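You operate a simulated robot arm through the tools that you are given. There is no shell and no other tool.

The job below is to be done with a simulated robot arm. You get a single attempt, and the scene is never put back.

JOB
Soak the washcloth, press it out in the basin and lay it on the tray.
Fine: only damp, no longer wet; tap off.

It is judged by the outcome, as a careful person would: the job done as asked, and still so three seconds after it is handed in. It fails if anything else is knocked over, pushed out of place, dropped, spilled or broken.

ROBOT AND FRAMES
A 6-joint arm with a four-finger gripper, fixed in place. Base frame: the origin is on the floor under the middle of its stand, x ahead of it, y to its left, z up; the work surface is at about z = 930. Lengths are in mm, angles in rad, forces in N, time in s.
It reaches about 1012 mm from its shoulder. Its first joint turns from -2.897 to 2.897 rad. Payload 3.43 kg.
Tool frame: the origin (TCP) lies between the finger pads and is the grasp point; the fingertips stand 30 mm ahead of it; z points along the fingers, y is the line along which they close. The gripper opens to 120 mm; its body begins 85 mm behind the TCP.
Orientation is told as [roll, pitch, yaw] about the base's x, y, z axes, in that order, counted from this pose: with the fingers straight down and closing along the base's y, the tool's x points along the base's -x, its y along +y and its z along -z.

CONTROLS
- The arm moves only by the tool arm_command. Its argument "series" is a list of rows, each a list of 7 numbers: the shift along the tool's x, y, z in cm, then the turn, a rotation vector about the tool's x, y, z in rad, then the gripper command, from -1 (shut) to 1 (fully open), values between in proportion. In form: [[dx, dy, dz, ax, ay, az, jaw], ...]. A call has 1 to 20 rows; each row shifts and turns the commanded pose from where the row before left it, along the tool's axes as they then stand. Rows are played at 5 a second. More than 50 mm and 0.15 rad between two rows, or a gripper value outside its range, and nothing of the call is played. Where a pose cannot be reached the arm comes as near as it can. A force on the tool above 60 N (or 10 N above the force at the start of the call, whichever is more), or a blocked arm, ends the call early, and 0.2 s more pass. The fingers move at their own pace (about 136.2 mm/s each) and stop on an object; they squeeze with about 45 N. The grip force told is the motor's: it shows also when the fingers shut on nothing. Time passes only in rows, and 0.2 s behind the last, so rows that do not move let the fingers close. The reply holds the time, the measured pose of the TCP, the force on the tool along the base axes, the opening and the grip force, in the units named above and with some noise, with the torque about the TCP (base axes, N m) and any sound that the robot's microphone picked up.
- Cameras (640 x 400 px; columns grow to the right, rows downward): "scene" is fixed at [220.4, 498.8, 1640.7]; the picture's right is [-0.67, -0.74, 0.00], its down [-0.56, 0.51, -0.65] and it looks along [0.48, -0.44, -0.76] (base axes); focal length 312 px, centre (320, 200). "wrist" rides on the gripper at [71, -17, -121] in the tool frame; the picture's right is [0.23, 0.97, 0.00], its down [-0.81, 0.19, -0.55] and it looks along [-0.54, 0.13, 0.83] (tool axes); focal length 275 px, centre (320, 200). There is no depth. A picture from a camera that has moved, and an enlarged one, comes with that camera's place and axes in the base frame and with its lens.
- grab_frame(camera): a new picture of that camera. It takes no simulated time.
- close_up(camera, box): a new picture of the part [left, top, right, bottom] of that camera's present view, enlarged. It takes no simulated time.
- sign_off(): hands the job in; it is judged then, once.

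Places have to be worked out from the pictures, the camera data and where the tool is seen. Open the gripper and draw the arm clear of the work before you hand the job in, unless the task says otherwise.

The tools are called after "Request:" as a command line: name --pt "numbers of a row" for each row, then --argument value for the rest, lists and objects as JSON in quotes. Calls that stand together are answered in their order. arm_command: Moves the arm, as the interface text tells. Its arguments: {"type":"object","properties":{"series":{"type":"array"}},"required":["series"]} The other tools are called the same way: grab_frame (camera) takes a picture; close_up (camera, box) takes an enlarged picture of a part of a camera's view; sign_off () hands the job in.

At the start:

```text
clock: 0.0
position: [509.8, 279.1, 1314.6]
tcp_rot: [0.002, 0.001, 0.001]
force: [0.1, 0.1, -0.5]
moment: [0.0, 0.01, 0.01]
gripper_width: 120.0
grasp_force: 0.1
```

scene: 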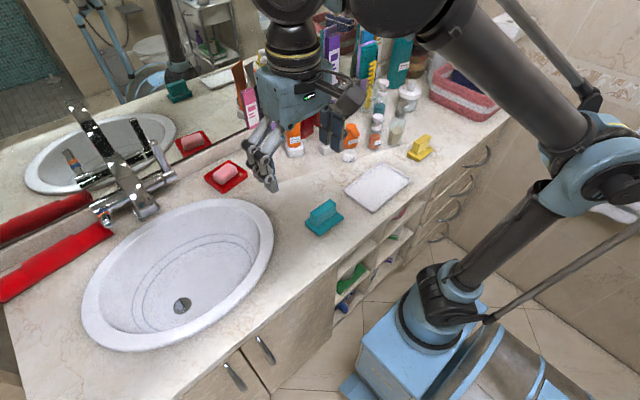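
wrist: 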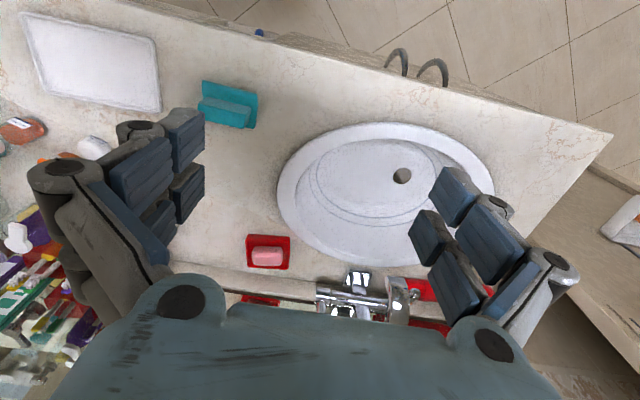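

I begin by looking closer at the scene to identify the washcloth, tray, basin and tap before moving anything.

Request:
close_up --camera "scene" --box '[60, 120, 280, 260]'

Request:
close_up --camera "scene" --box '[280, 60, 520, 240]'

Request:
close_up --camera "wrist" --box '[0, 0, 320, 200]'

Request:
close_up --camera "wrist" --box '[220, 200, 460, 350]'

```text
2.86 times, centred on (170, 190) of scene
camera zoom: at [220.4, 498.8, 1640.7], right [-0.67, -0.74, 0.0], down [-0.56, 0.51, -0.65], along [0.48, -0.44, -0.76], focal length 890 px, centre (749, 229)
```

zoom: 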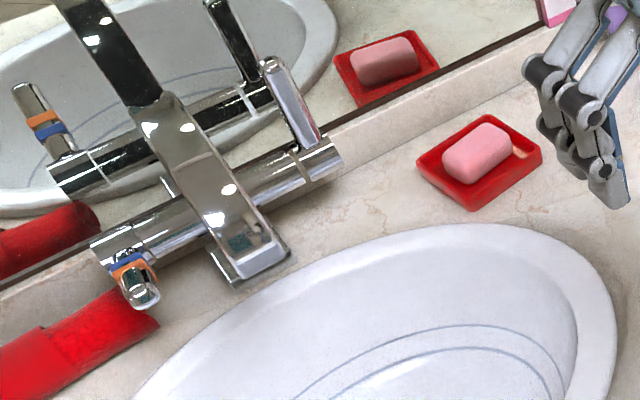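

```text
2.22 times, centred on (400, 150) of scene
camera zoom: at [220.4, 498.8, 1640.7], right [-0.67, -0.74, 0.0], down [-0.56, 0.51, -0.65], along [0.48, -0.44, -0.76], focal length 693 px, centre (142, 311)
```

zoom: 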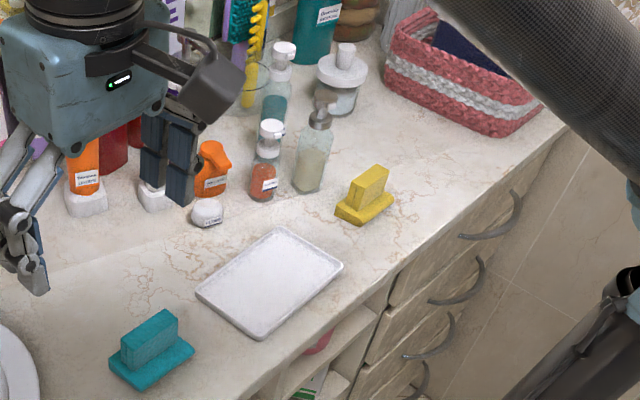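

```text
2.00 times, centred on (160, 100) of wrist
camera zoom: at [439.8, 260.1, 1434.5], right [-0.23, 0.97, 0.0], down [0.81, 0.19, 0.55], along [0.54, 0.13, -0.83], focal length 551 px, centre (640, 400)
```

zoom: 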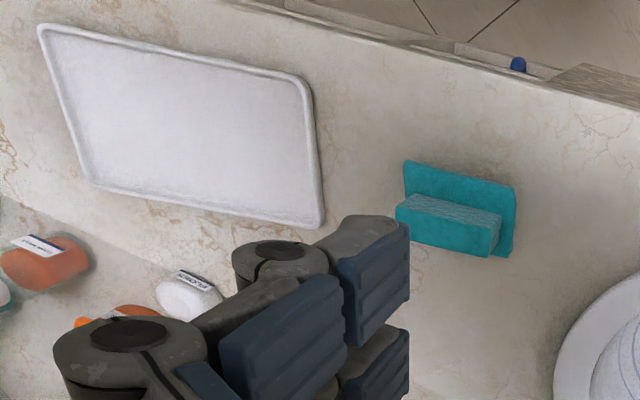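

```text
2.67 times, centred on (340, 275) of wrist
camera zoom: at [439.8, 260.1, 1434.5], right [-0.23, 0.97, 0.0], down [0.81, 0.19, 0.55], along [0.54, 0.13, -0.83], focal length 734 px, centre (267, 0)
```

zoom: 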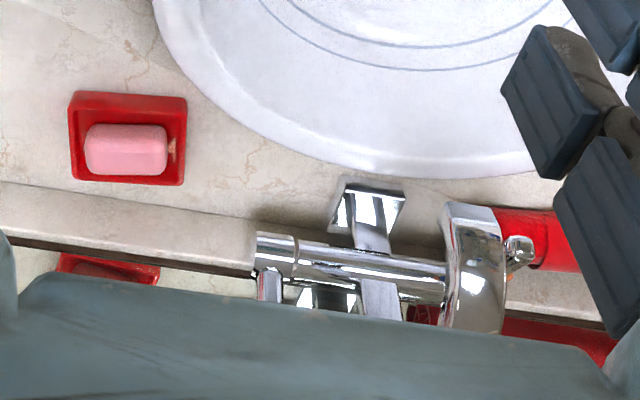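

The white tray and two ridged objects (teal, yellow) are visible, plus a red textured item left of the basin. I look closer at each to decide which one is the washcloth and how the tap works.

Request:
close_up --camera "scene" --box '[0, 180, 160, 310]'

Request:
close_up --camera "scene" --box '[290, 180, 370, 250]'

Request:
close_up --camera "scene" --box '[390, 120, 450, 170]'

Request:
close_up --camera "scene" --box '[80, 150, 190, 230]'

Request:
close_up --camera "scene" --box '[230, 0, 500, 170]'

Request:
close_up --camera "wrist" --box '[400, 60, 640, 340]'

```text
3.08 times, centred on (80, 245) of scene
camera zoom: at [220.4, 498.8, 1640.7], right [-0.67, -0.74, 0.0], down [-0.56, 0.51, -0.65], along [0.48, -0.44, -0.76], focal length 959 px, centre (1058, 62)
```

zoom: 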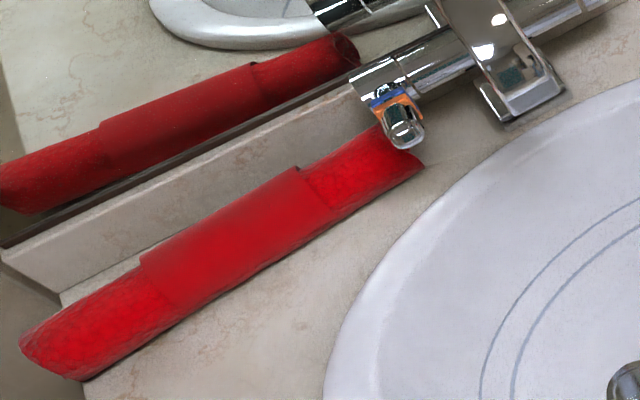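

```text
5.71 times, centred on (330, 215) of scene
camera zoom: at [220.4, 498.8, 1640.7], right [-0.67, -0.74, 0.0], down [-0.56, 0.51, -0.65], along [0.48, -0.44, -0.76], focal length 1781 px, centre (263, 114)
```

zoom: 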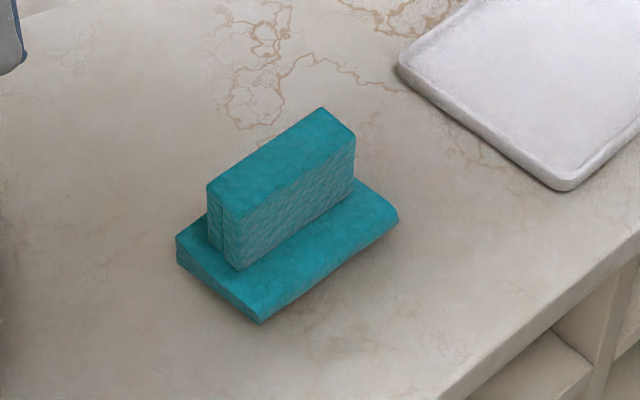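

```text
8.00 times, centred on (420, 145) of scene
camera zoom: at [220.4, 498.8, 1640.7], right [-0.67, -0.74, 0.0], down [-0.56, 0.51, -0.65], along [0.48, -0.44, -0.76], focal length 2493 px, centre (-480, 640)
```

zoom: 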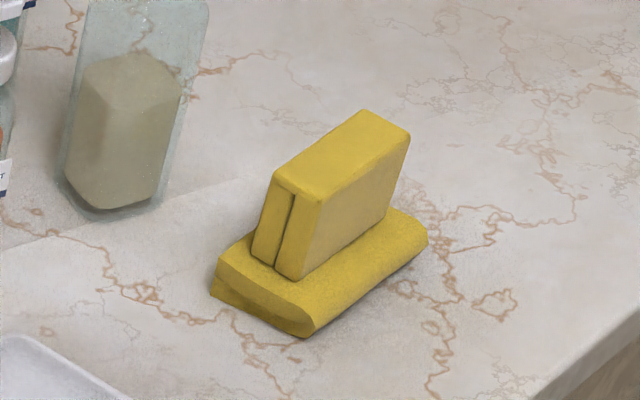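

```text
5.00 times, centred on (135, 190) of scene
camera zoom: at [220.4, 498.8, 1640.7], right [-0.67, -0.74, 0.0], down [-0.56, 0.51, -0.65], along [0.48, -0.44, -0.76], focal length 1558 px, centre (1245, 250)
```

zoom: 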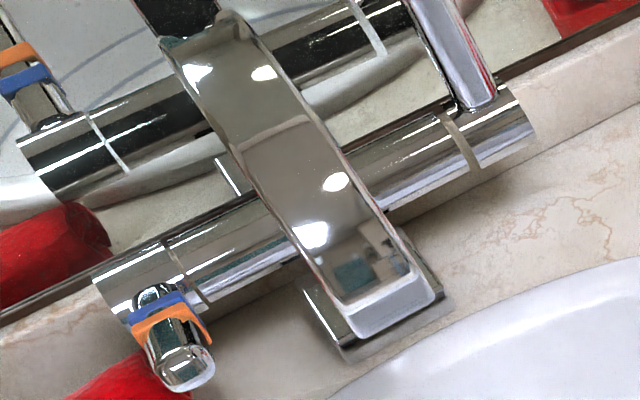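

```text
2.35 times, centred on (365, 85) of scene
camera zoom: at [220.4, 498.8, 1640.7], right [-0.67, -0.74, 0.0], down [-0.56, 0.51, -0.65], along [0.48, -0.44, -0.76], focal length 733 px, centre (214, 471)
```

zoom: 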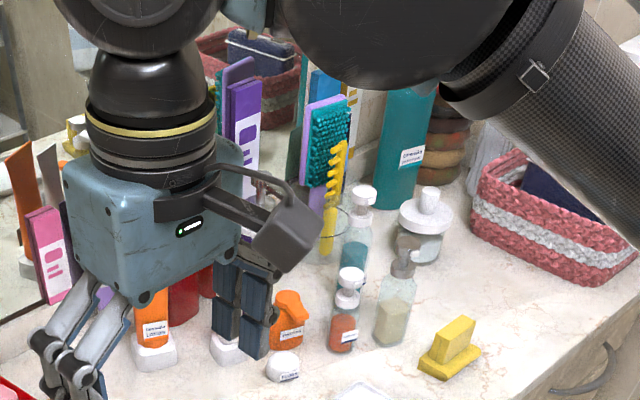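

```text
1.43 times, centred on (520, 200) of wrist
camera zoom: at [439.8, 260.1, 1434.5], right [-0.23, 0.97, 0.0], down [0.81, 0.19, 0.55], along [0.54, 0.13, -0.83], focal length 393 px, centre (34, 200)
```

zoom: 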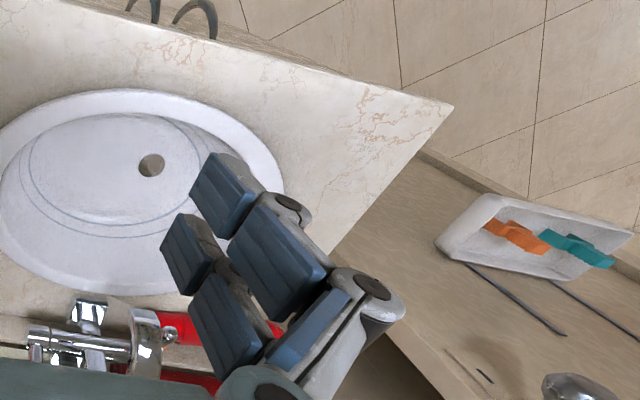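

The teal folded cloth (terry-like texture) is near (603,136,930), the tray around (590,-80), the basin centred about (740,470) with drain near (730,550,795), and the tap body around (950,450,1020). I move the open gripper over the basin, high up, for a better view of the tap and the handles.

Request:
arm_command --pt "-3.43 2.43 0.6 0 0 0 1" --pt "-3.43 2.43 0.6 0 0 0 1" --pt "-3.43 2.43 0.6 0 0 0 1" --pt "-3.43 2.43 0.6 0 0 0 1" --pt "-3.43 2.43 0.6 0 0 0 1" --pt "-3.43 2.43 0.6 0 0 0 1"

```text
clock: 1.4
position: [704.2, 422.8, 1288.0]
tcp_rot: [0.004, -0.013, 0.002]
force: [-0.4, -0.9, 0.6]
moment: [0.04, -0.13, 0.0]
gripper_width: 119.9
grasp_force: 0.1
```

The arm is now above the basin at (704,423,1288). I take a wrist picture and a scene picture.

Request:
grab_frame --camera "wrist"

Request:
grab_frame --camera "scene"

```text
taken
camera wrist: at [630.5, 405.1, 1408.2], right [-0.23, 0.97, 0.0], down [0.8, 0.19, 0.56], along [0.55, 0.13, -0.83], focal length 275 px, centre (320, 200)
```

wrist: 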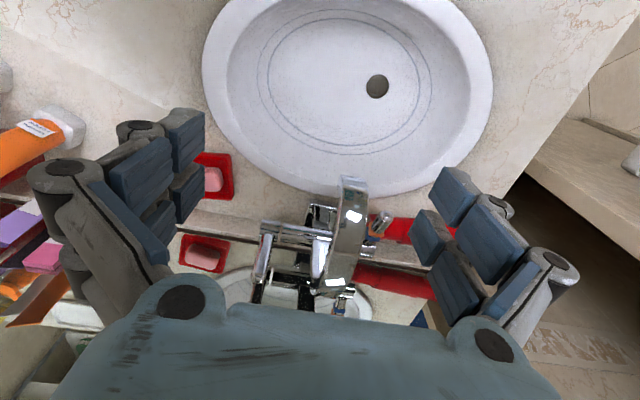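

```text
taken
```

scene: 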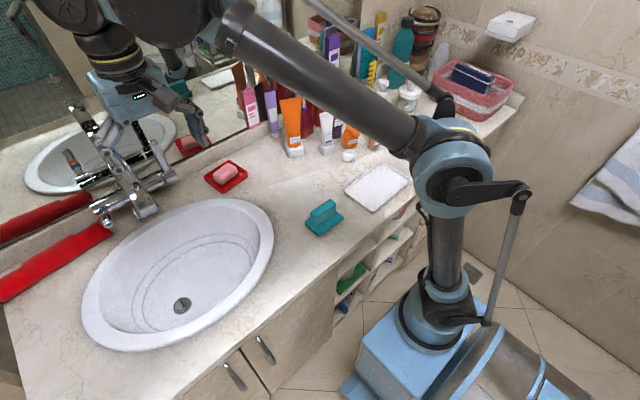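

The tap is now visible from above; I enlarge it to see the spout, lever and the marked handle.

Request:
close_up --camera "wrist" --box '[230, 160, 430, 320]'

Request:
close_up --camera "scene" --box '[80, 140, 200, 230]'

```text
2.50 times, centred on (330, 240) of wrist
camera zoom: at [630.5, 405.1, 1408.2], right [-0.23, 0.97, 0.0], down [0.8, 0.19, 0.56], along [0.55, 0.13, -0.83], focal length 688 px, centre (295, 100)
```

zoom: 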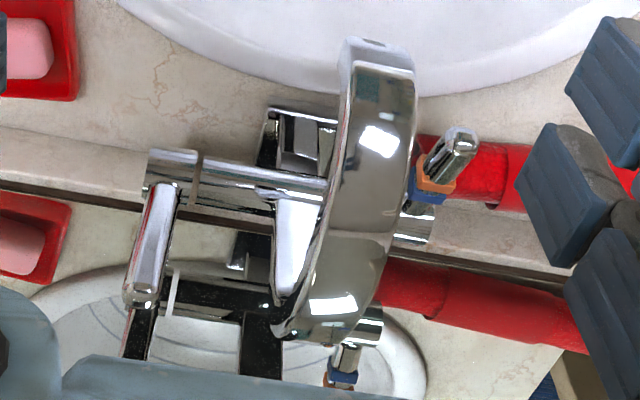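

```text
4.44 times, centred on (140, 185) of scene
camera zoom: at [220.4, 498.8, 1640.7], right [-0.67, -0.74, 0.0], down [-0.56, 0.51, -0.65], along [0.48, -0.44, -0.76], focal length 1385 px, centre (1120, 267)
```

zoom: 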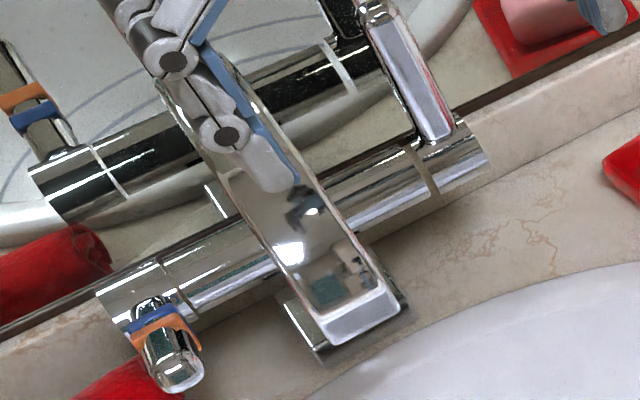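

The spout ends near (808,490,1085) over the basin; the flow lever stands up from the tap's -y end (base ≈(985,388,1022), top ≈(1010,387,1105)), and the blue/orange marked one on the other end is for temperature. Next I go back over the counter to inspect the teal cloth and the yellow one from close.

Request:
arm_command --pt "2.5 -3.4 0.8 0 0 0 1" --pt "2.5 -3.4 0.8 0 0 0 1" --pt "2.5 -3.4 0.8 0 0 0 1" --pt "2.5 -3.4 0.8 0 0 0 1" --pt "2.5 -3.4 0.8 0 0 0 1" --pt "2.5 -3.4 0.8 0 0 0 1" --pt "2.5 -3.4 0.8 0 0 0 1" --pt "2.5 -3.4 0.8 0 0 0 1" --pt "2.5 -3.4 0.8 0 0 0 1"

Request:
grab_frame --camera "wrist"

```text
clock: 3.4
position: [481.5, 116.7, 1214.0]
tcp_rot: [0.003, -0.011, 0.0]
force: [0.2, -0.3, -0.2]
moment: [0.02, 0.05, 0.04]
gripper_width: 119.8
grasp_force: 0.1
```

```text
taken
camera wrist: at [408.6, 99.4, 1334.0], right [-0.23, 0.97, 0.0], down [0.8, 0.19, 0.56], along [0.55, 0.13, -0.83], focal length 275 px, centre (320, 200)
```

wrist: 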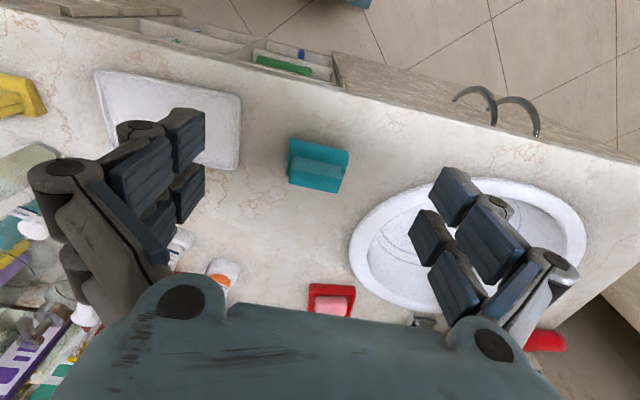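

The teal object and part of the yellow one are visible; I enlarge both to compare texture and orientation.

Request:
close_up --camera "wrist" --box '[270, 120, 370, 210]'

Request:
close_up --camera "wrist" --box '[0, 50, 90, 130]'

Request:
close_up --camera "wrist" --box '[80, 50, 260, 190]'

```text
4.44 times, centred on (320, 165) of wrist
camera zoom: at [408.6, 99.4, 1334.0], right [-0.23, 0.97, 0.0], down [0.8, 0.19, 0.56], along [0.55, 0.13, -0.83], focal length 1224 px, centre (320, 356)
```

zoom: 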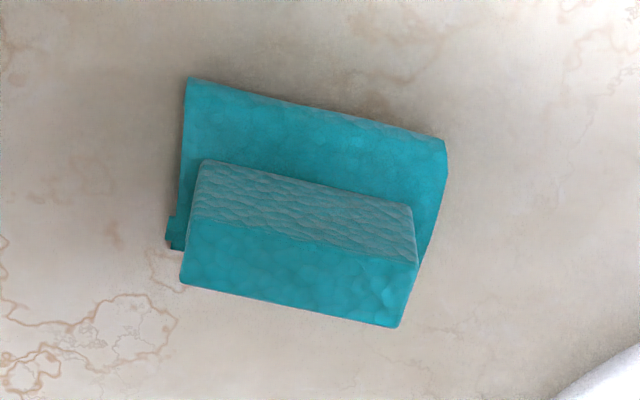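

```text
5.00 times, centred on (45, 90) of wrist
camera zoom: at [408.6, 99.4, 1334.0], right [-0.23, 0.97, 0.0], down [0.8, 0.19, 0.56], along [0.55, 0.13, -0.83], focal length 1376 px, centre (1695, 750)
```

zoom: 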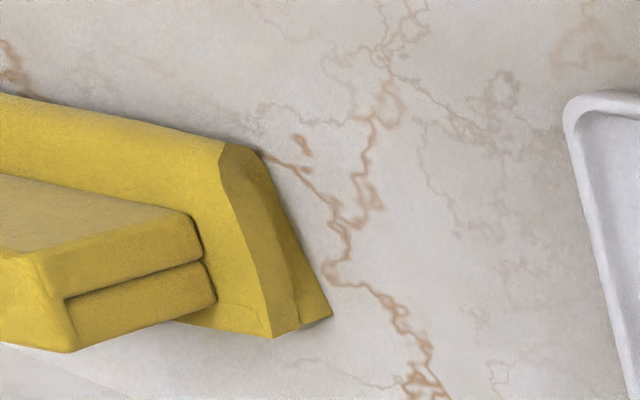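

```text
2.86 times, centred on (170, 120) of wrist
camera zoom: at [408.6, 99.4, 1334.0], right [-0.23, 0.97, 0.0], down [0.8, 0.19, 0.56], along [0.55, 0.13, -0.83], focal length 786 px, centre (749, 429)
```

zoom: 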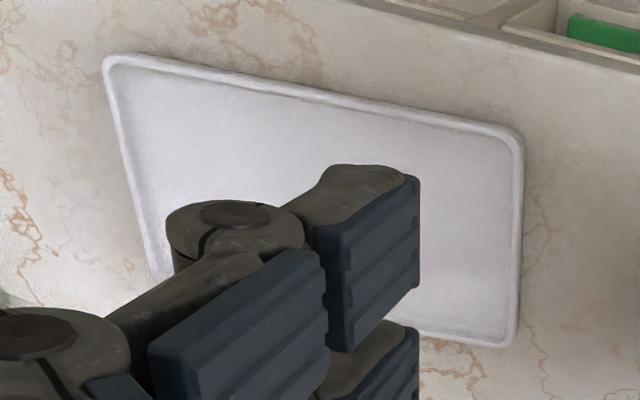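

The teal one has a terry-like texture and a standing fold (x 597–622, y 103–175, top z≈986), while the yellow one looks like a smooth chamois, so I take teal as the washcloth. I yaw the tool 90° so the fingers close across the fold, at this height.

Request:
arm_command --pt "0 0 0 0 0 -0.1428 1" --pt "0 0 0 0 0 -0.1428 1" --pt "0 0 0 0 0 -0.1428 1" --pt "0 0 0 0 0 -0.1428 1" --pt "0 0 0 0 0 -0.1428 1" --pt "0 0 0 0 0 -0.1428 1" --pt "0 0 0 0 0 -0.1428 1" --pt "0 0 0 0 0 -0.1428 1" --pt "0 0 0 0 0 -0.1428 1" --pt "0 0 0 0 0 -0.1428 1" --pt "0 0 0 0 0 -0.1428 1"

```text
clock: 5.8
position: [476.9, 116.6, 1210.5]
tcp_rot: [-0.013, -0.003, 1.571]
force: [0.3, 0.7, -0.6]
moment: [0.0, 0.03, 0.01]
gripper_width: 120.0
grasp_force: 0.1
```

Yaw is now 1.571. I move to above the fold at about (609,139,1090) and look with the wrist camera.

Request:
arm_command --pt "-0.448 -2.652 2.4 0 0 0 1" --pt "-0.448 -2.652 2.4 0 0 0 1" --pt "-0.448 -2.652 2.4 0 0 0 1" --pt "-0.448 -2.652 2.4 0 0 0 1" --pt "-0.448 -2.652 2.4 0 0 0 1" --pt "0 0 0 0 0 0 0.5"

Request:
grab_frame --camera "wrist"

Request:
grab_frame --camera "scene"

```text
clock: 7.2
position: [611.2, 139.5, 1092.9]
tcp_rot: [-0.011, -0.003, 1.57]
force: [-0.1, -1.0, 0.7]
moment: [0.0, 0.03, 0.0]
gripper_width: 90.0
grasp_force: 0.0
```

```text
taken
camera wrist: at [626.3, 67.1, 1215.1], right [-0.97, -0.23, -0.01], down [-0.2, 0.81, 0.55], along [-0.12, 0.54, -0.83], focal length 275 px, centre (320, 200)
```

wrist: 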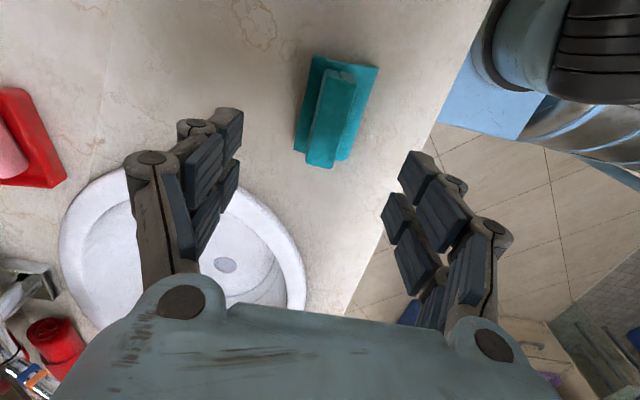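

```text
taken
```

scene: 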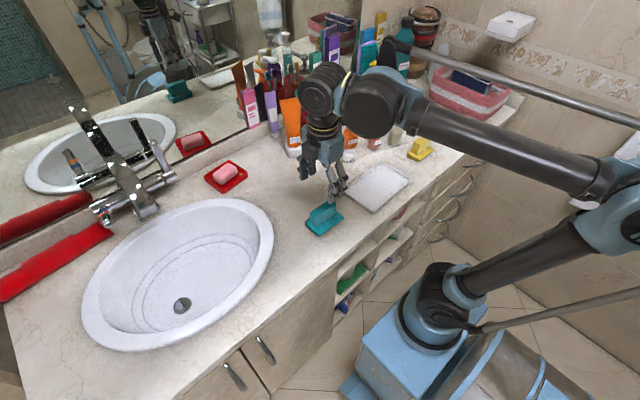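

I refine the fold's location with an enlarged wrist view.

Request:
close_up --camera "wrist" --box '[280, 40, 400, 180]'

Request:
close_up --camera "scene" --box '[280, 120, 370, 250]'

```text
2.86 times, centred on (340, 110) of wrist
camera zoom: at [626.3, 67.1, 1215.1], right [-0.97, -0.23, -0.01], down [-0.2, 0.81, 0.55], along [-0.12, 0.54, -0.83], focal length 786 px, centre (263, 457)
```

zoom: 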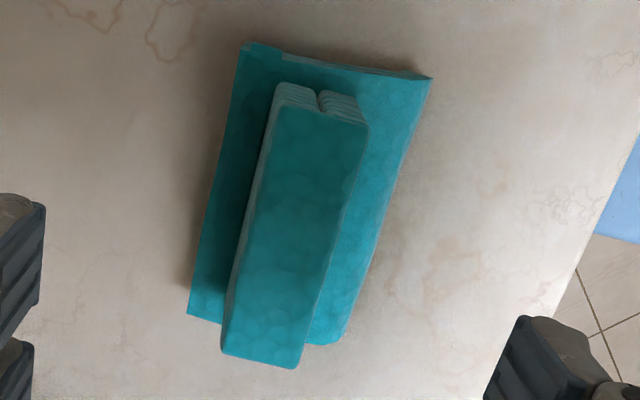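

```text
3.08 times, centred on (325, 185) of scene
camera zoom: at [220.4, 498.8, 1640.7], right [-0.67, -0.74, 0.0], down [-0.56, 0.51, -0.65], along [0.48, -0.44, -0.76], focal length 959 px, centre (305, 246)
```

zoom: 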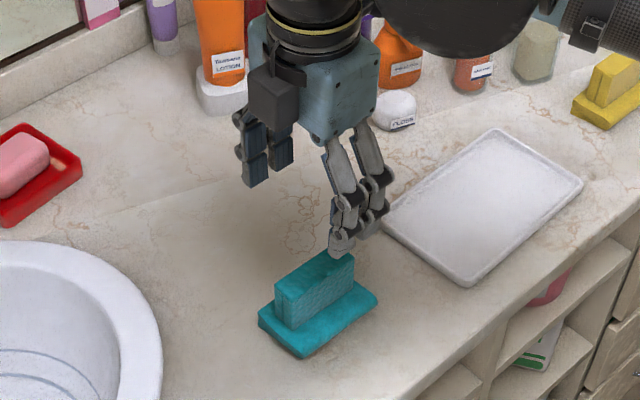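

The fold is centred about (604,141), about 23 mm thick. I shift 7 mm toward -x and lower to roughly z=1010 with the gripper partly open, then check.

Request:
arm_command --pt "0 0.35 2.0 0 0 0 0.2" --pt "0 0.35 2.0 0 0 0 0.2" --pt "0 0 2.2 0 0 0 0.2" --pt "0 0 2.0 0 0 0 0.2" --pt "0 0 0 0 0 0 0.2"

Request:
grab_frame --camera "wrist"

Request:
close_up --camera "scene" --box '[280, 120, 370, 250]'

```text
clock: 8.4
position: [604.9, 137.7, 1008.9]
tcp_rot: [-0.013, -0.002, 1.571]
force: [-0.1, 0.0, -0.2]
moment: [-0.01, 0.01, 0.01]
gripper_width: 72.0
grasp_force: 0.1
```

```text
taken
camera wrist: at [621.4, 65.3, 1130.1], right [-0.97, -0.23, -0.01], down [-0.2, 0.81, 0.55], along [-0.12, 0.54, -0.83], focal length 275 px, centre (320, 200)
```

wrist: 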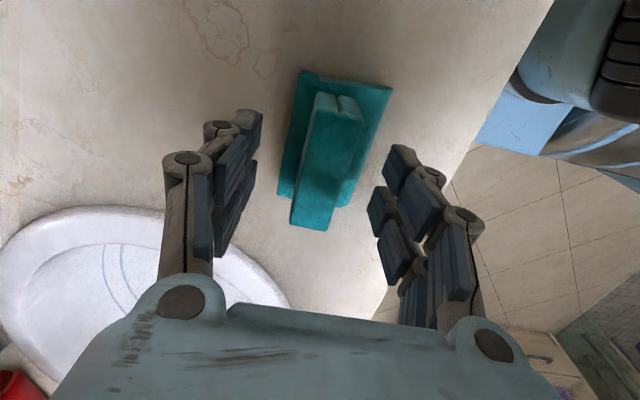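

```text
3.08 times, centred on (325, 185) of scene
camera zoom: at [220.4, 498.8, 1640.7], right [-0.67, -0.74, 0.0], down [-0.56, 0.51, -0.65], along [0.48, -0.44, -0.76], focal length 959 px, centre (305, 246)
```

zoom: 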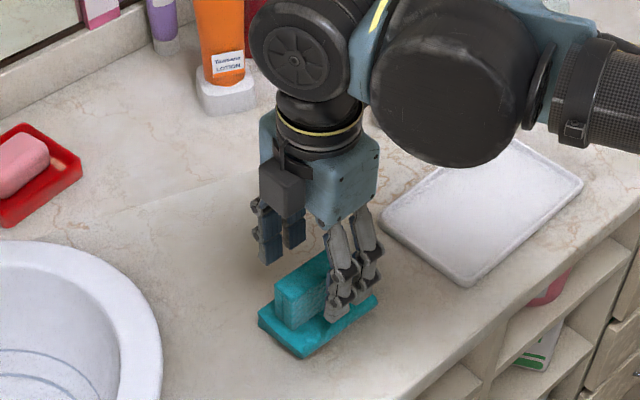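

The fold sits centred between the fingers. I lower another 27 mm so the tips are just above the cloth's base, then close.

Request:
arm_command --pt "0 0 1.4 0 0 0 0.2" --pt "0 0 1.3 0 0 0 0.2" --pt "0 0 0 0 0 0 0.2" --pt "0 0 0 0 0 0 -0.3" --pt "0 0 0 0 0 0 -1" --pt "0 0 0 0 0 0 -1" --pt "0 0 0 0 0 0 -1"

Request:
grab_frame --camera "wrist"

Request:
close_up --camera "scene" --box '[280, 120, 370, 250]'

```text
clock: 10.0
position: [605.1, 138.9, 982.2]
tcp_rot: [-0.012, -0.004, 1.571]
force: [0.1, -0.2, 0.4]
moment: [-0.06, 0.01, -0.01]
gripper_width: 25.0
grasp_force: 45.6
```

```text
taken
camera wrist: at [621.0, 67.3, 1103.5], right [-0.97, -0.23, -0.01], down [-0.2, 0.81, 0.55], along [-0.12, 0.54, -0.83], focal length 275 px, centre (320, 200)
```

wrist: 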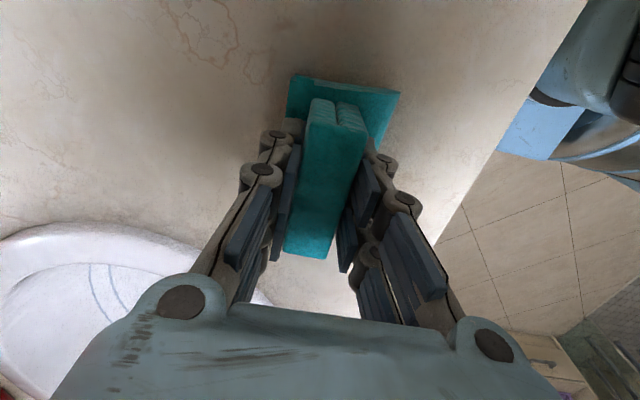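

```text
3.08 times, centred on (325, 185) of scene
camera zoom: at [220.4, 498.8, 1640.7], right [-0.67, -0.74, 0.0], down [-0.56, 0.51, -0.65], along [0.48, -0.44, -0.76], focal length 959 px, centre (305, 246)
```

zoom: 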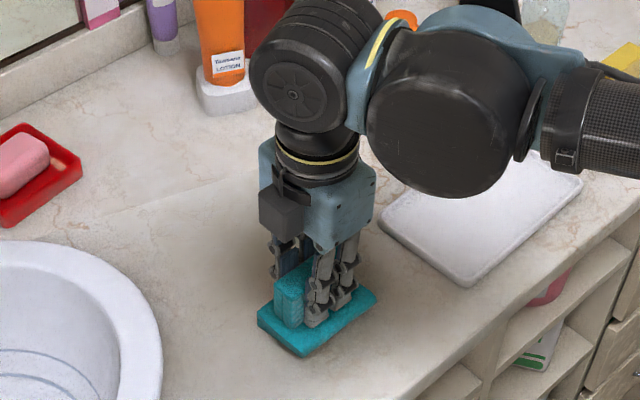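

The cloth is gripped (25 mm wide, 45 N). I lift it straight up about 150 mm and check that it stays held.

Request:
arm_command --pt "0 0 -1.5 0 0 0 -1" --pt "0 0 -3.0 0 0 0 -1" --pt "0 0 -3.5 0 0 0 -1" --pt "0 0 -3.5 0 0 0 -1" --pt "0 0 -3.5 0 0 0 -1"

Request:
grab_frame --camera "wrist"

Request:
close_up --camera "scene" --box '[240, 80, 420, 250]'

```text
clock: 11.2
position: [603.4, 142.0, 1131.5]
tcp_rot: [-0.014, -0.004, 1.571]
force: [-0.1, 0.2, -0.4]
moment: [0.0, -0.01, -0.03]
gripper_width: 25.3
grasp_force: 44.9
```

```text
taken
camera wrist: at [619.5, 69.8, 1252.8], right [-0.97, -0.23, -0.01], down [-0.2, 0.81, 0.55], along [-0.12, 0.54, -0.83], focal length 275 px, centre (320, 200)
```

wrist: 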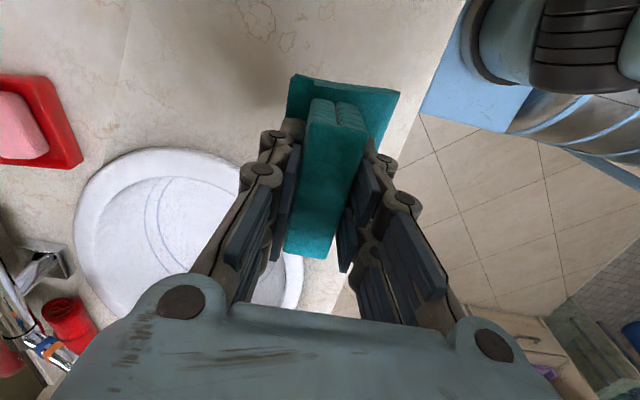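

```text
2.35 times, centred on (330, 165) of scene
camera zoom: at [220.4, 498.8, 1640.7], right [-0.67, -0.74, 0.0], down [-0.56, 0.51, -0.65], along [0.48, -0.44, -0.76], focal length 733 px, centre (296, 282)
```

zoom: 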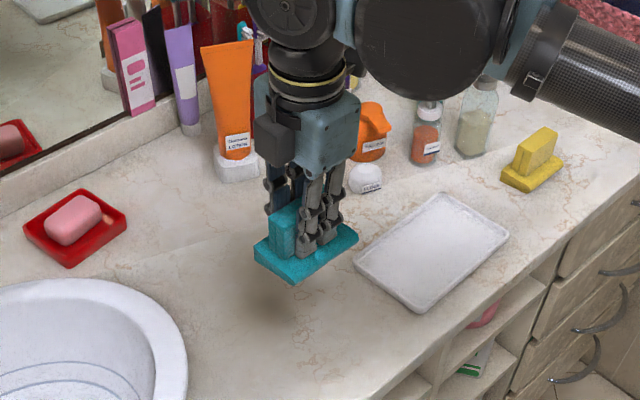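

The cloth is securely held off the counter. I yaw the tool back to 0 here so the cloth's long side will point along x, toward the spout.

Request:
arm_command --pt "0 0 0 0 0 0.1428 -1" --pt "0 0 0 0 0 0.1428 -1" --pt "0 0 0 0 0 0.1428 -1" --pt "0 0 0 0 0 0.1428 -1" --pt "0 0 0 0 0 0.1428 -1" --pt "0 0 0 0 0 0.1428 -1" --pt "0 0 0 0 0 0.1428 -1" --pt "0 0 0 0 0 0.1428 -1" --pt "0 0 0 0 0 0.1428 -1" --pt "0 0 0 0 0 0.1428 -1" --pt "0 0 0 0 0 0.1428 -1"

```text
clock: 13.6
position: [602.7, 141.0, 1134.4]
tcp_rot: [0.004, -0.014, -0.002]
force: [0.4, 0.4, -0.1]
moment: [0.0, 0.01, -0.01]
gripper_width: 25.0
grasp_force: 45.1
```

Now I carry the cloth over to above the front of the basin, (690,485), staying clear of the spout.

Request:
arm_command --pt "-1.09 4.3 0 0 0 0 -1" --pt "-1.09 4.3 0 0 0 0 -1" --pt "-1.09 4.3 0 0 0 0 -1" --pt "-1.09 4.3 0 0 0 0 -1" --pt "-1.09 4.3 0 0 0 0 -1" --pt "-1.09 4.3 0 0 0 0 -1" --pt "-1.09 4.3 0 0 0 0 -1" --pt "-1.09 4.3 0 0 0 0 -1"

Request:
grab_frame --camera "wrist"

Request:
grab_frame --camera "scene"

```text
clock: 15.4
position: [691.1, 486.6, 1137.0]
tcp_rot: [0.003, -0.012, 0.001]
force: [-0.2, -1.0, -0.6]
moment: [0.04, -0.05, 0.0]
gripper_width: 25.2
grasp_force: 44.9
```

```text
taken
camera wrist: at [618.5, 468.4, 1257.0], right [-0.23, 0.97, 0.0], down [0.8, 0.19, 0.56], along [0.55, 0.13, -0.83], focal length 275 px, centre (320, 200)
```

wrist: 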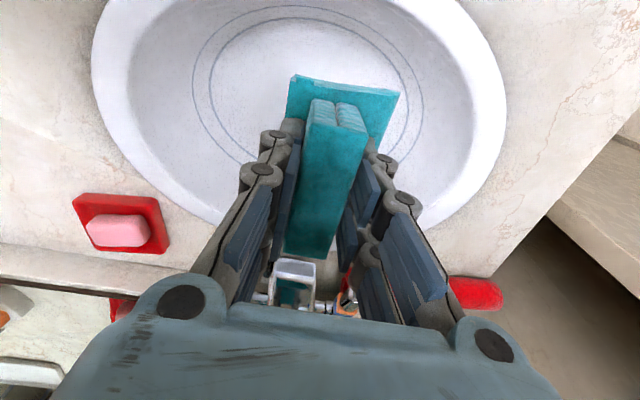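

```text
taken
```

scene: 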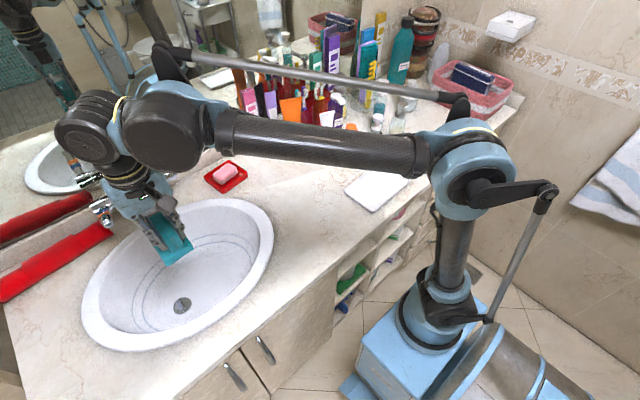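

The cloth hangs over the basin; the spout tip triangulates again to about (812,491,1085). I tilt the fingers about 25° forward so the hand stays behind the spout, then lower into the front part of the basin.

Request:
arm_command --pt "0 0 0 0 -0.145 0 -1" --pt "0 0 0 0 -0.145 0 -1" --pt "0 0 0 0 -0.145 0 -1" --pt "1.686 0 3.628 0 0 0 -1" --pt "1.686 0 3.628 0 0 0 -1" --pt "1.686 0 3.628 0 0 0 -1" --pt "1.686 0 3.628 0 0 0 -1"

Request:
grab_frame --camera "wrist"

Request:
grab_frame --camera "scene"

```text
clock: 17.0
position: [692.4, 481.6, 971.5]
tcp_rot: [0.004, -0.447, -0.001]
force: [-0.3, 0.0, -0.4]
moment: [-0.01, -0.02, 0.03]
gripper_width: 25.3
grasp_force: 44.9
```

```text
taken
camera wrist: at [576.3, 463.7, 1050.2], right [-0.21, 0.97, -0.1], down [0.49, 0.19, 0.85], along [0.85, 0.13, -0.52], focal length 275 px, centre (320, 200)
```

wrist: 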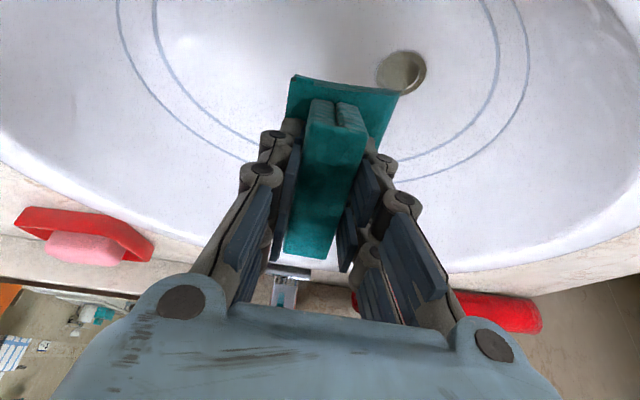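

```text
taken
```

scene: 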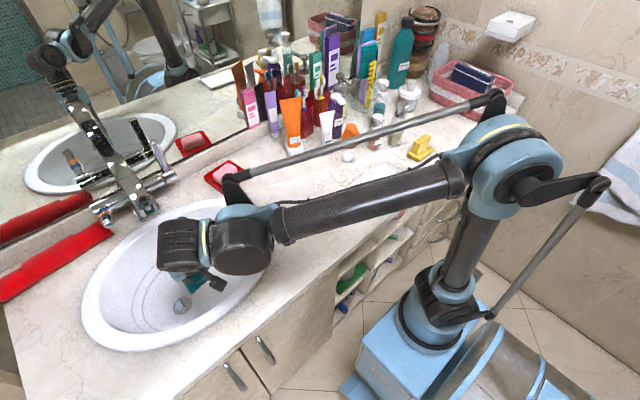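

The hand clears everything. I continue forward and down to about (768,485,900), under and in front of the spout.

Request:
arm_command --pt "-1.25 0.1 3.26 0 0 0 -1" --pt "-1.25 0.1 3.26 0 0 0 -1" --pt "-1.25 0.1 3.26 0 0 0 -1"

Request:
grab_frame --camera "wrist"

Request:
close_up --camera "scene" --box '[80, 130, 300, 350]'

```text
clock: 17.8
position: [770.0, 485.9, 902.3]
tcp_rot: [0.003, -0.447, -0.003]
force: [-1.3, -0.1, -0.3]
moment: [0.0, -0.01, 0.02]
gripper_width: 24.9
grasp_force: 45.6
```

```text
taken
camera wrist: at [653.9, 468.4, 980.4], right [-0.21, 0.97, -0.1], down [0.49, 0.19, 0.85], along [0.85, 0.13, -0.52], focal length 275 px, centre (320, 200)
```

wrist: 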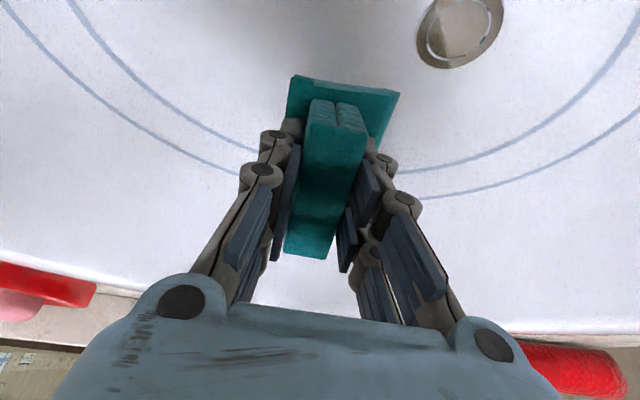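

```text
1.82 times, centred on (190, 240) of scene
camera zoom: at [220.4, 498.8, 1640.7], right [-0.67, -0.74, 0.0], down [-0.56, 0.51, -0.65], along [0.48, -0.44, -0.76], focal length 567 px, centre (556, 127)
```

zoom: 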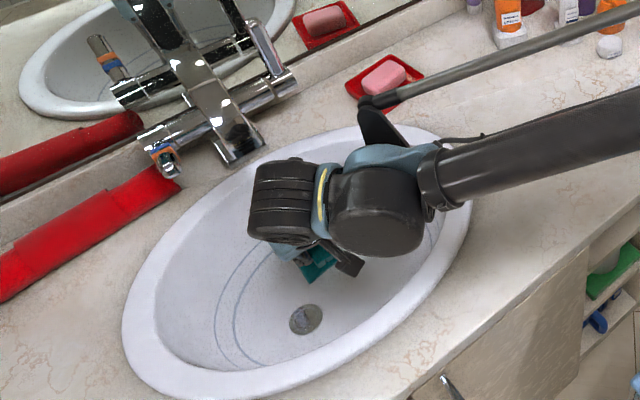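

The cloth is above the basin floor just ahead of the drain. I lower vertically in small steps, watching the force for contact.

Request:
arm_command --pt "0.43 0 0.9 0 0 0 -1" --pt "0.43 0 0.9 0 0 0 -1" --pt "0 0 0 0 0 0 -1"

```text
clock: 18.6
position: [769.0, 487.0, 882.7]
tcp_rot: [0.005, -0.446, 0.0]
force: [-0.6, 0.4, -0.5]
moment: [-0.02, 0.0, 0.0]
gripper_width: 25.3
grasp_force: 44.9
```

No contact yet; I go down another 12 mm in small steps.

Request:
arm_command --pt "0.26 0 0.54 0 0 0 -1" --pt "0.26 0 0.54 0 0 0 -1" --pt "0 0 0 0 0 0 -1"

Request:
grab_frame --camera "wrist"

```text
clock: 19.4
position: [768.9, 489.6, 873.2]
tcp_rot: [0.001, -0.447, 0.0]
force: [-0.3, -0.5, -0.4]
moment: [-0.04, -0.01, 0.0]
gripper_width: 24.9
grasp_force: 44.7
```

```text
taken
camera wrist: at [652.6, 470.8, 950.0], right [-0.21, 0.97, -0.1], down [0.49, 0.19, 0.85], along [0.85, 0.13, -0.52], focal length 275 px, centre (320, 200)
```

wrist: 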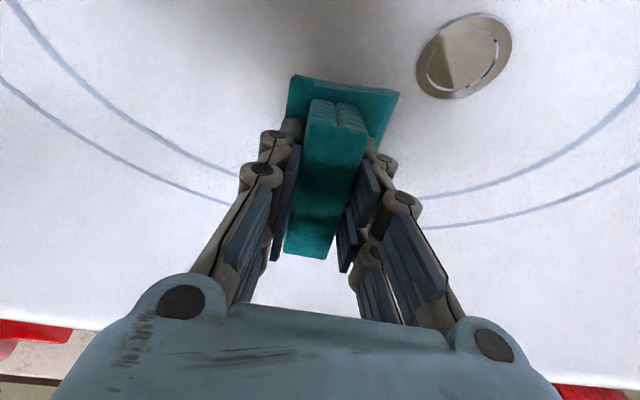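

Still no contact. I continue lowering by small steps.

Request:
arm_command --pt "0.26 0 0.54 0 0 0 -1" --pt "0.26 0 0.54 0 0 0 -1" --pt "0 0 0 0 0 0 -1"

```text
clock: 20.1
position: [758.8, 488.9, 870.2]
tcp_rot: [0.005, -0.467, 0.0]
force: [2.3, -0.1, -1.1]
moment: [-0.04, 0.12, -0.03]
gripper_width: 25.4
grasp_force: 45.4
stopped in row 3: the force on the tool passed its limit at 61 N (the readings are from after the stop); the commanded pose is now the measured one
```

The cloth's near edge touched the basin floor (TCP z≈870). I open the gripper to let the cloth settle flat, and wait a moment.

Request:
arm_command --pt "0 0 0 0 0 0 -0.4" --pt "0 0 0 0 0 0 0.1" --pt "0 0 0 0 0 0 0.3" --pt "0 0 0 0 0 0 0.3"

Request:
grab_frame --camera "wrist"

```text
clock: 21.1
position: [758.4, 489.0, 871.4]
tcp_rot: [0.004, -0.463, 0.001]
force: [-0.6, 0.2, -0.4]
moment: [0.05, 0.04, 0.04]
gripper_width: 78.1
grasp_force: 0.0
```

```text
taken
camera wrist: at [641.9, 471.0, 947.2], right [-0.21, 0.97, -0.1], down [0.48, 0.19, 0.86], along [0.85, 0.13, -0.5], focal length 275 px, centre (320, 200)
```

wrist: 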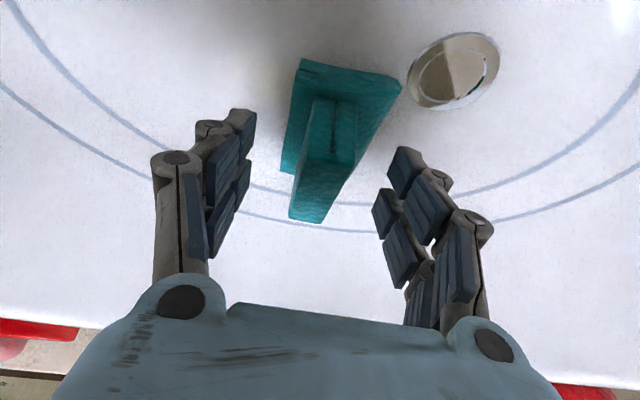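

The cloth has settled upright in the basin just behind the drain. I withdraw along the tool axis, up and away from the spout.

Request:
arm_command --pt "0 0 -2.5 0 0 0 0.3" --pt "0 0 -4 0 0 0 0.3" --pt "0 0 -4.5 0 0 0 0.3" --pt "0 0 -4.5 0 0 0 0.3" --pt "0 0 -4.5 0 0 0 0.3"

Request:
grab_frame --camera "wrist"

Request:
grab_frame --camera "scene"

```text
clock: 22.3
position: [668.1, 485.6, 1047.2]
tcp_rot: [0.006, -0.465, 0.001]
force: [0.6, -0.1, -0.4]
moment: [-0.02, 0.02, 0.0]
gripper_width: 78.0
grasp_force: 0.0
```

```text
taken
camera wrist: at [551.8, 468.3, 1123.9], right [-0.21, 0.97, -0.1], down [0.48, 0.19, 0.86], along [0.85, 0.13, -0.5], focal length 275 px, centre (320, 200)
```

wrist: 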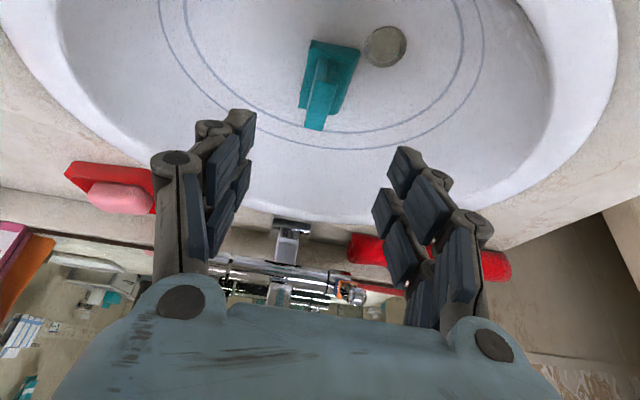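

```text
taken
```

scene: 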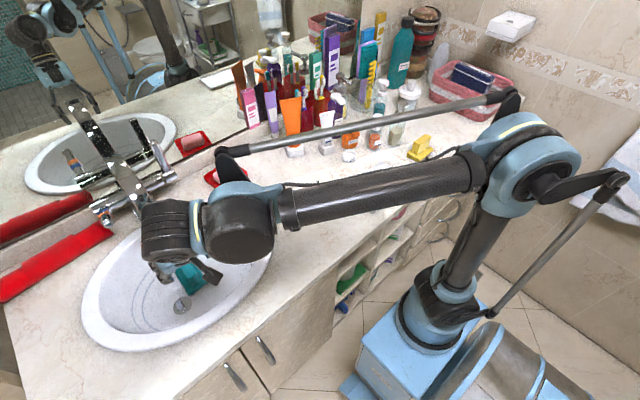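

The cloth now stands at about (775,492) in the basin, where the stream should fall. Next, the tap lever: I lift away to the -y side, then turn the hand (yaw +0.3, pitch to about -0.8) for an approach that keeps clear of the spout and mirror.

Request:
arm_command --pt "-1.37 -2.8 -2.74 0 0 0 0.3" --pt "-1.37 -2.8 -2.74 0 0 0 0.3" --pt "-1.37 -2.8 -2.74 0 0 0 0.3" --pt "-1.37 -2.8 -2.74 0 0 0 0.3" --pt "-1.37 -2.8 -2.74 0 0 0 0.3" --pt "0 0 0 -0.0448 0 -0.0894 0.3" --pt "0 0 0 -0.0448 0 -0.0894 0.3" --pt "0 0 0 -0.0448 0 -0.0894 0.3" --pt "0 0 0 0 -0.112 0 0.1" --pt "0 0 0 0 -0.112 0 0.1" --pt "0 0 0 0 -0.112 0 0.1"

Request:
grab_frame --camera "wrist"

Request:
grab_frame --camera "scene"

```text
clock: 24.7
position: [669.7, 346.6, 1203.1]
tcp_rot: [0.004, -0.804, 0.299]
force: [0.3, 0.0, 0.1]
moment: [-0.03, 0.03, 0.04]
gripper_width: 65.9
grasp_force: 0.0
```

```text
taken
camera wrist: at [545.7, 289.7, 1236.2], right [-0.44, 0.88, -0.16], down [0.1, 0.23, 0.97], along [0.89, 0.41, -0.19], focal length 275 px, centre (320, 200)
```

wrist: 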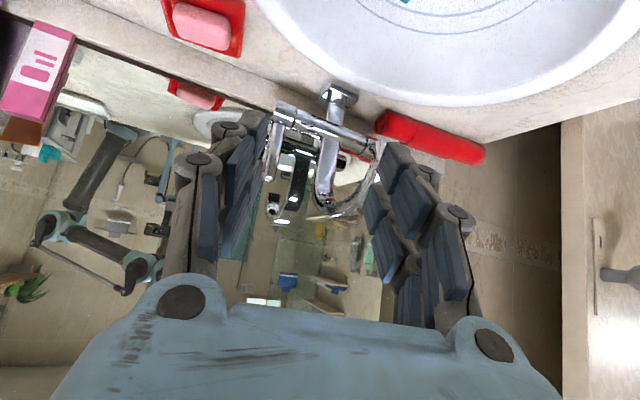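

```text
taken
```

scene: 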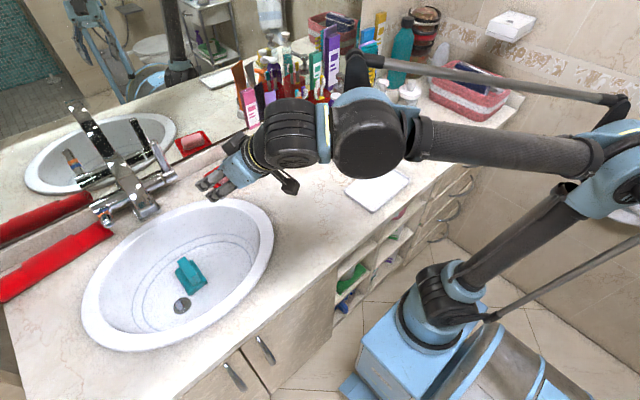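

The cloth is seen at about (785,490) in the basin and the tap is in the wrist view. I enlarge it to refine the lever position.

Request:
close_up --camera "wrist" --box '[240, 70, 400, 230]'

Request:
close_up --camera "scene" --box '[80, 120, 240, 230]'

```text
2.50 times, centred on (320, 150) of wrist
camera zoom: at [545.7, 289.7, 1236.2], right [-0.44, 0.88, -0.16], down [0.1, 0.23, 0.97], along [0.89, 0.41, -0.19], focal length 688 px, centre (320, 325)
```

zoom: 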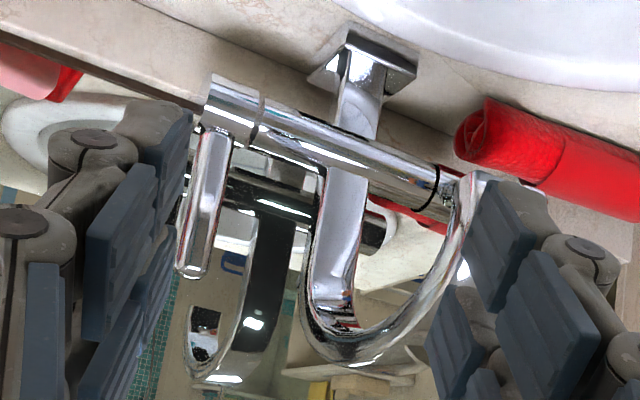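

```text
3.64 times, centred on (160, 175) of scene
camera zoom: at [220.4, 498.8, 1640.7], right [-0.67, -0.74, 0.0], down [-0.56, 0.51, -0.65], along [0.48, -0.44, -0.76], focal length 1133 px, centre (902, 291)
```

zoom: 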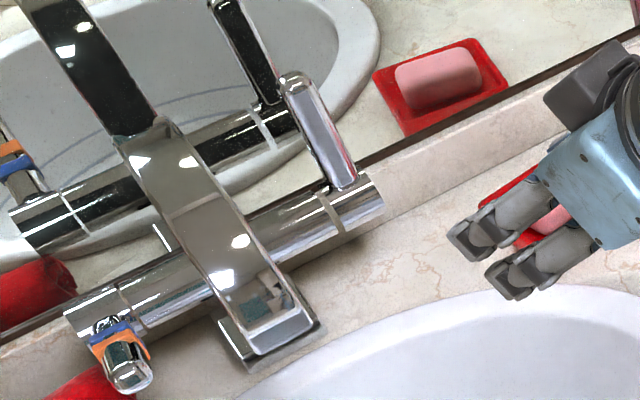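

Using this shallower view, the lever runs from about (969,389,1034) to (983,389,1126), with the mirror plane near x≈1033 and spout edge at y≈465. I move to a pre-grasp point about 90 mm back from the lever along the finger direction.

Request:
arm_command --pt "-2.243 -0.837 3.313 0 0 0 0.1" --pt "-2.243 -0.837 3.313 0 0 0 0.1" --pt "-2.243 -0.837 3.313 0 0 0 0.1" --pt "-2.243 -0.837 3.313 0 0 0 0.1" --pt "-2.243 -0.837 3.313 0 0 0 0.1" --pt "-2.243 -0.837 3.313 0 0 0 0.1"

Request:
grab_frame --camera "wrist"

Request:
close_up --camera "scene" --box '[60, 80, 260, 230]'

```text
clock: 26.1
position: [910.9, 372.1, 1161.8]
tcp_rot: [0.007, -0.803, 0.299]
force: [-0.5, -0.1, 0.8]
moment: [0.01, -0.04, 0.01]
gripper_width: 65.9
grasp_force: 0.1
```

```text
taken
camera wrist: at [786.6, 315.7, 1194.5], right [-0.44, 0.88, -0.16], down [0.1, 0.23, 0.97], along [0.89, 0.41, -0.19], focal length 275 px, centre (320, 200)
```

wrist: 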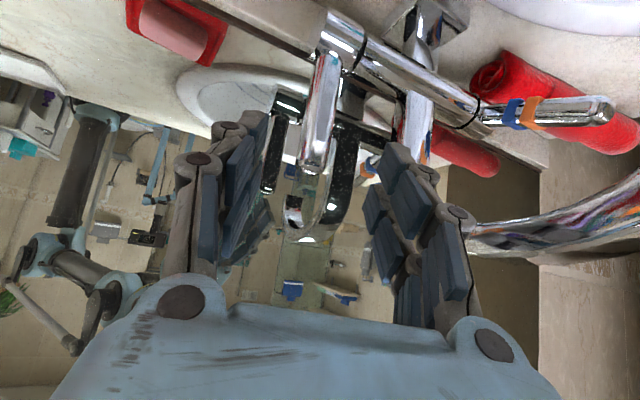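

```text
2.67 times, centred on (160, 155) of scene
camera zoom: at [220.4, 498.8, 1640.7], right [-0.67, -0.74, 0.0], down [-0.56, 0.51, -0.65], along [0.48, -0.44, -0.76], focal length 831 px, centre (747, 320)
```

zoom: 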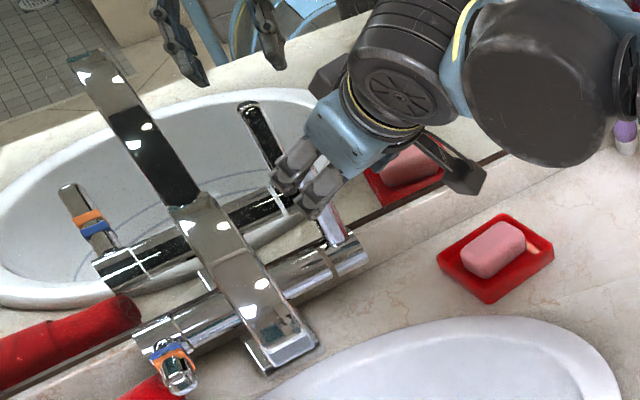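

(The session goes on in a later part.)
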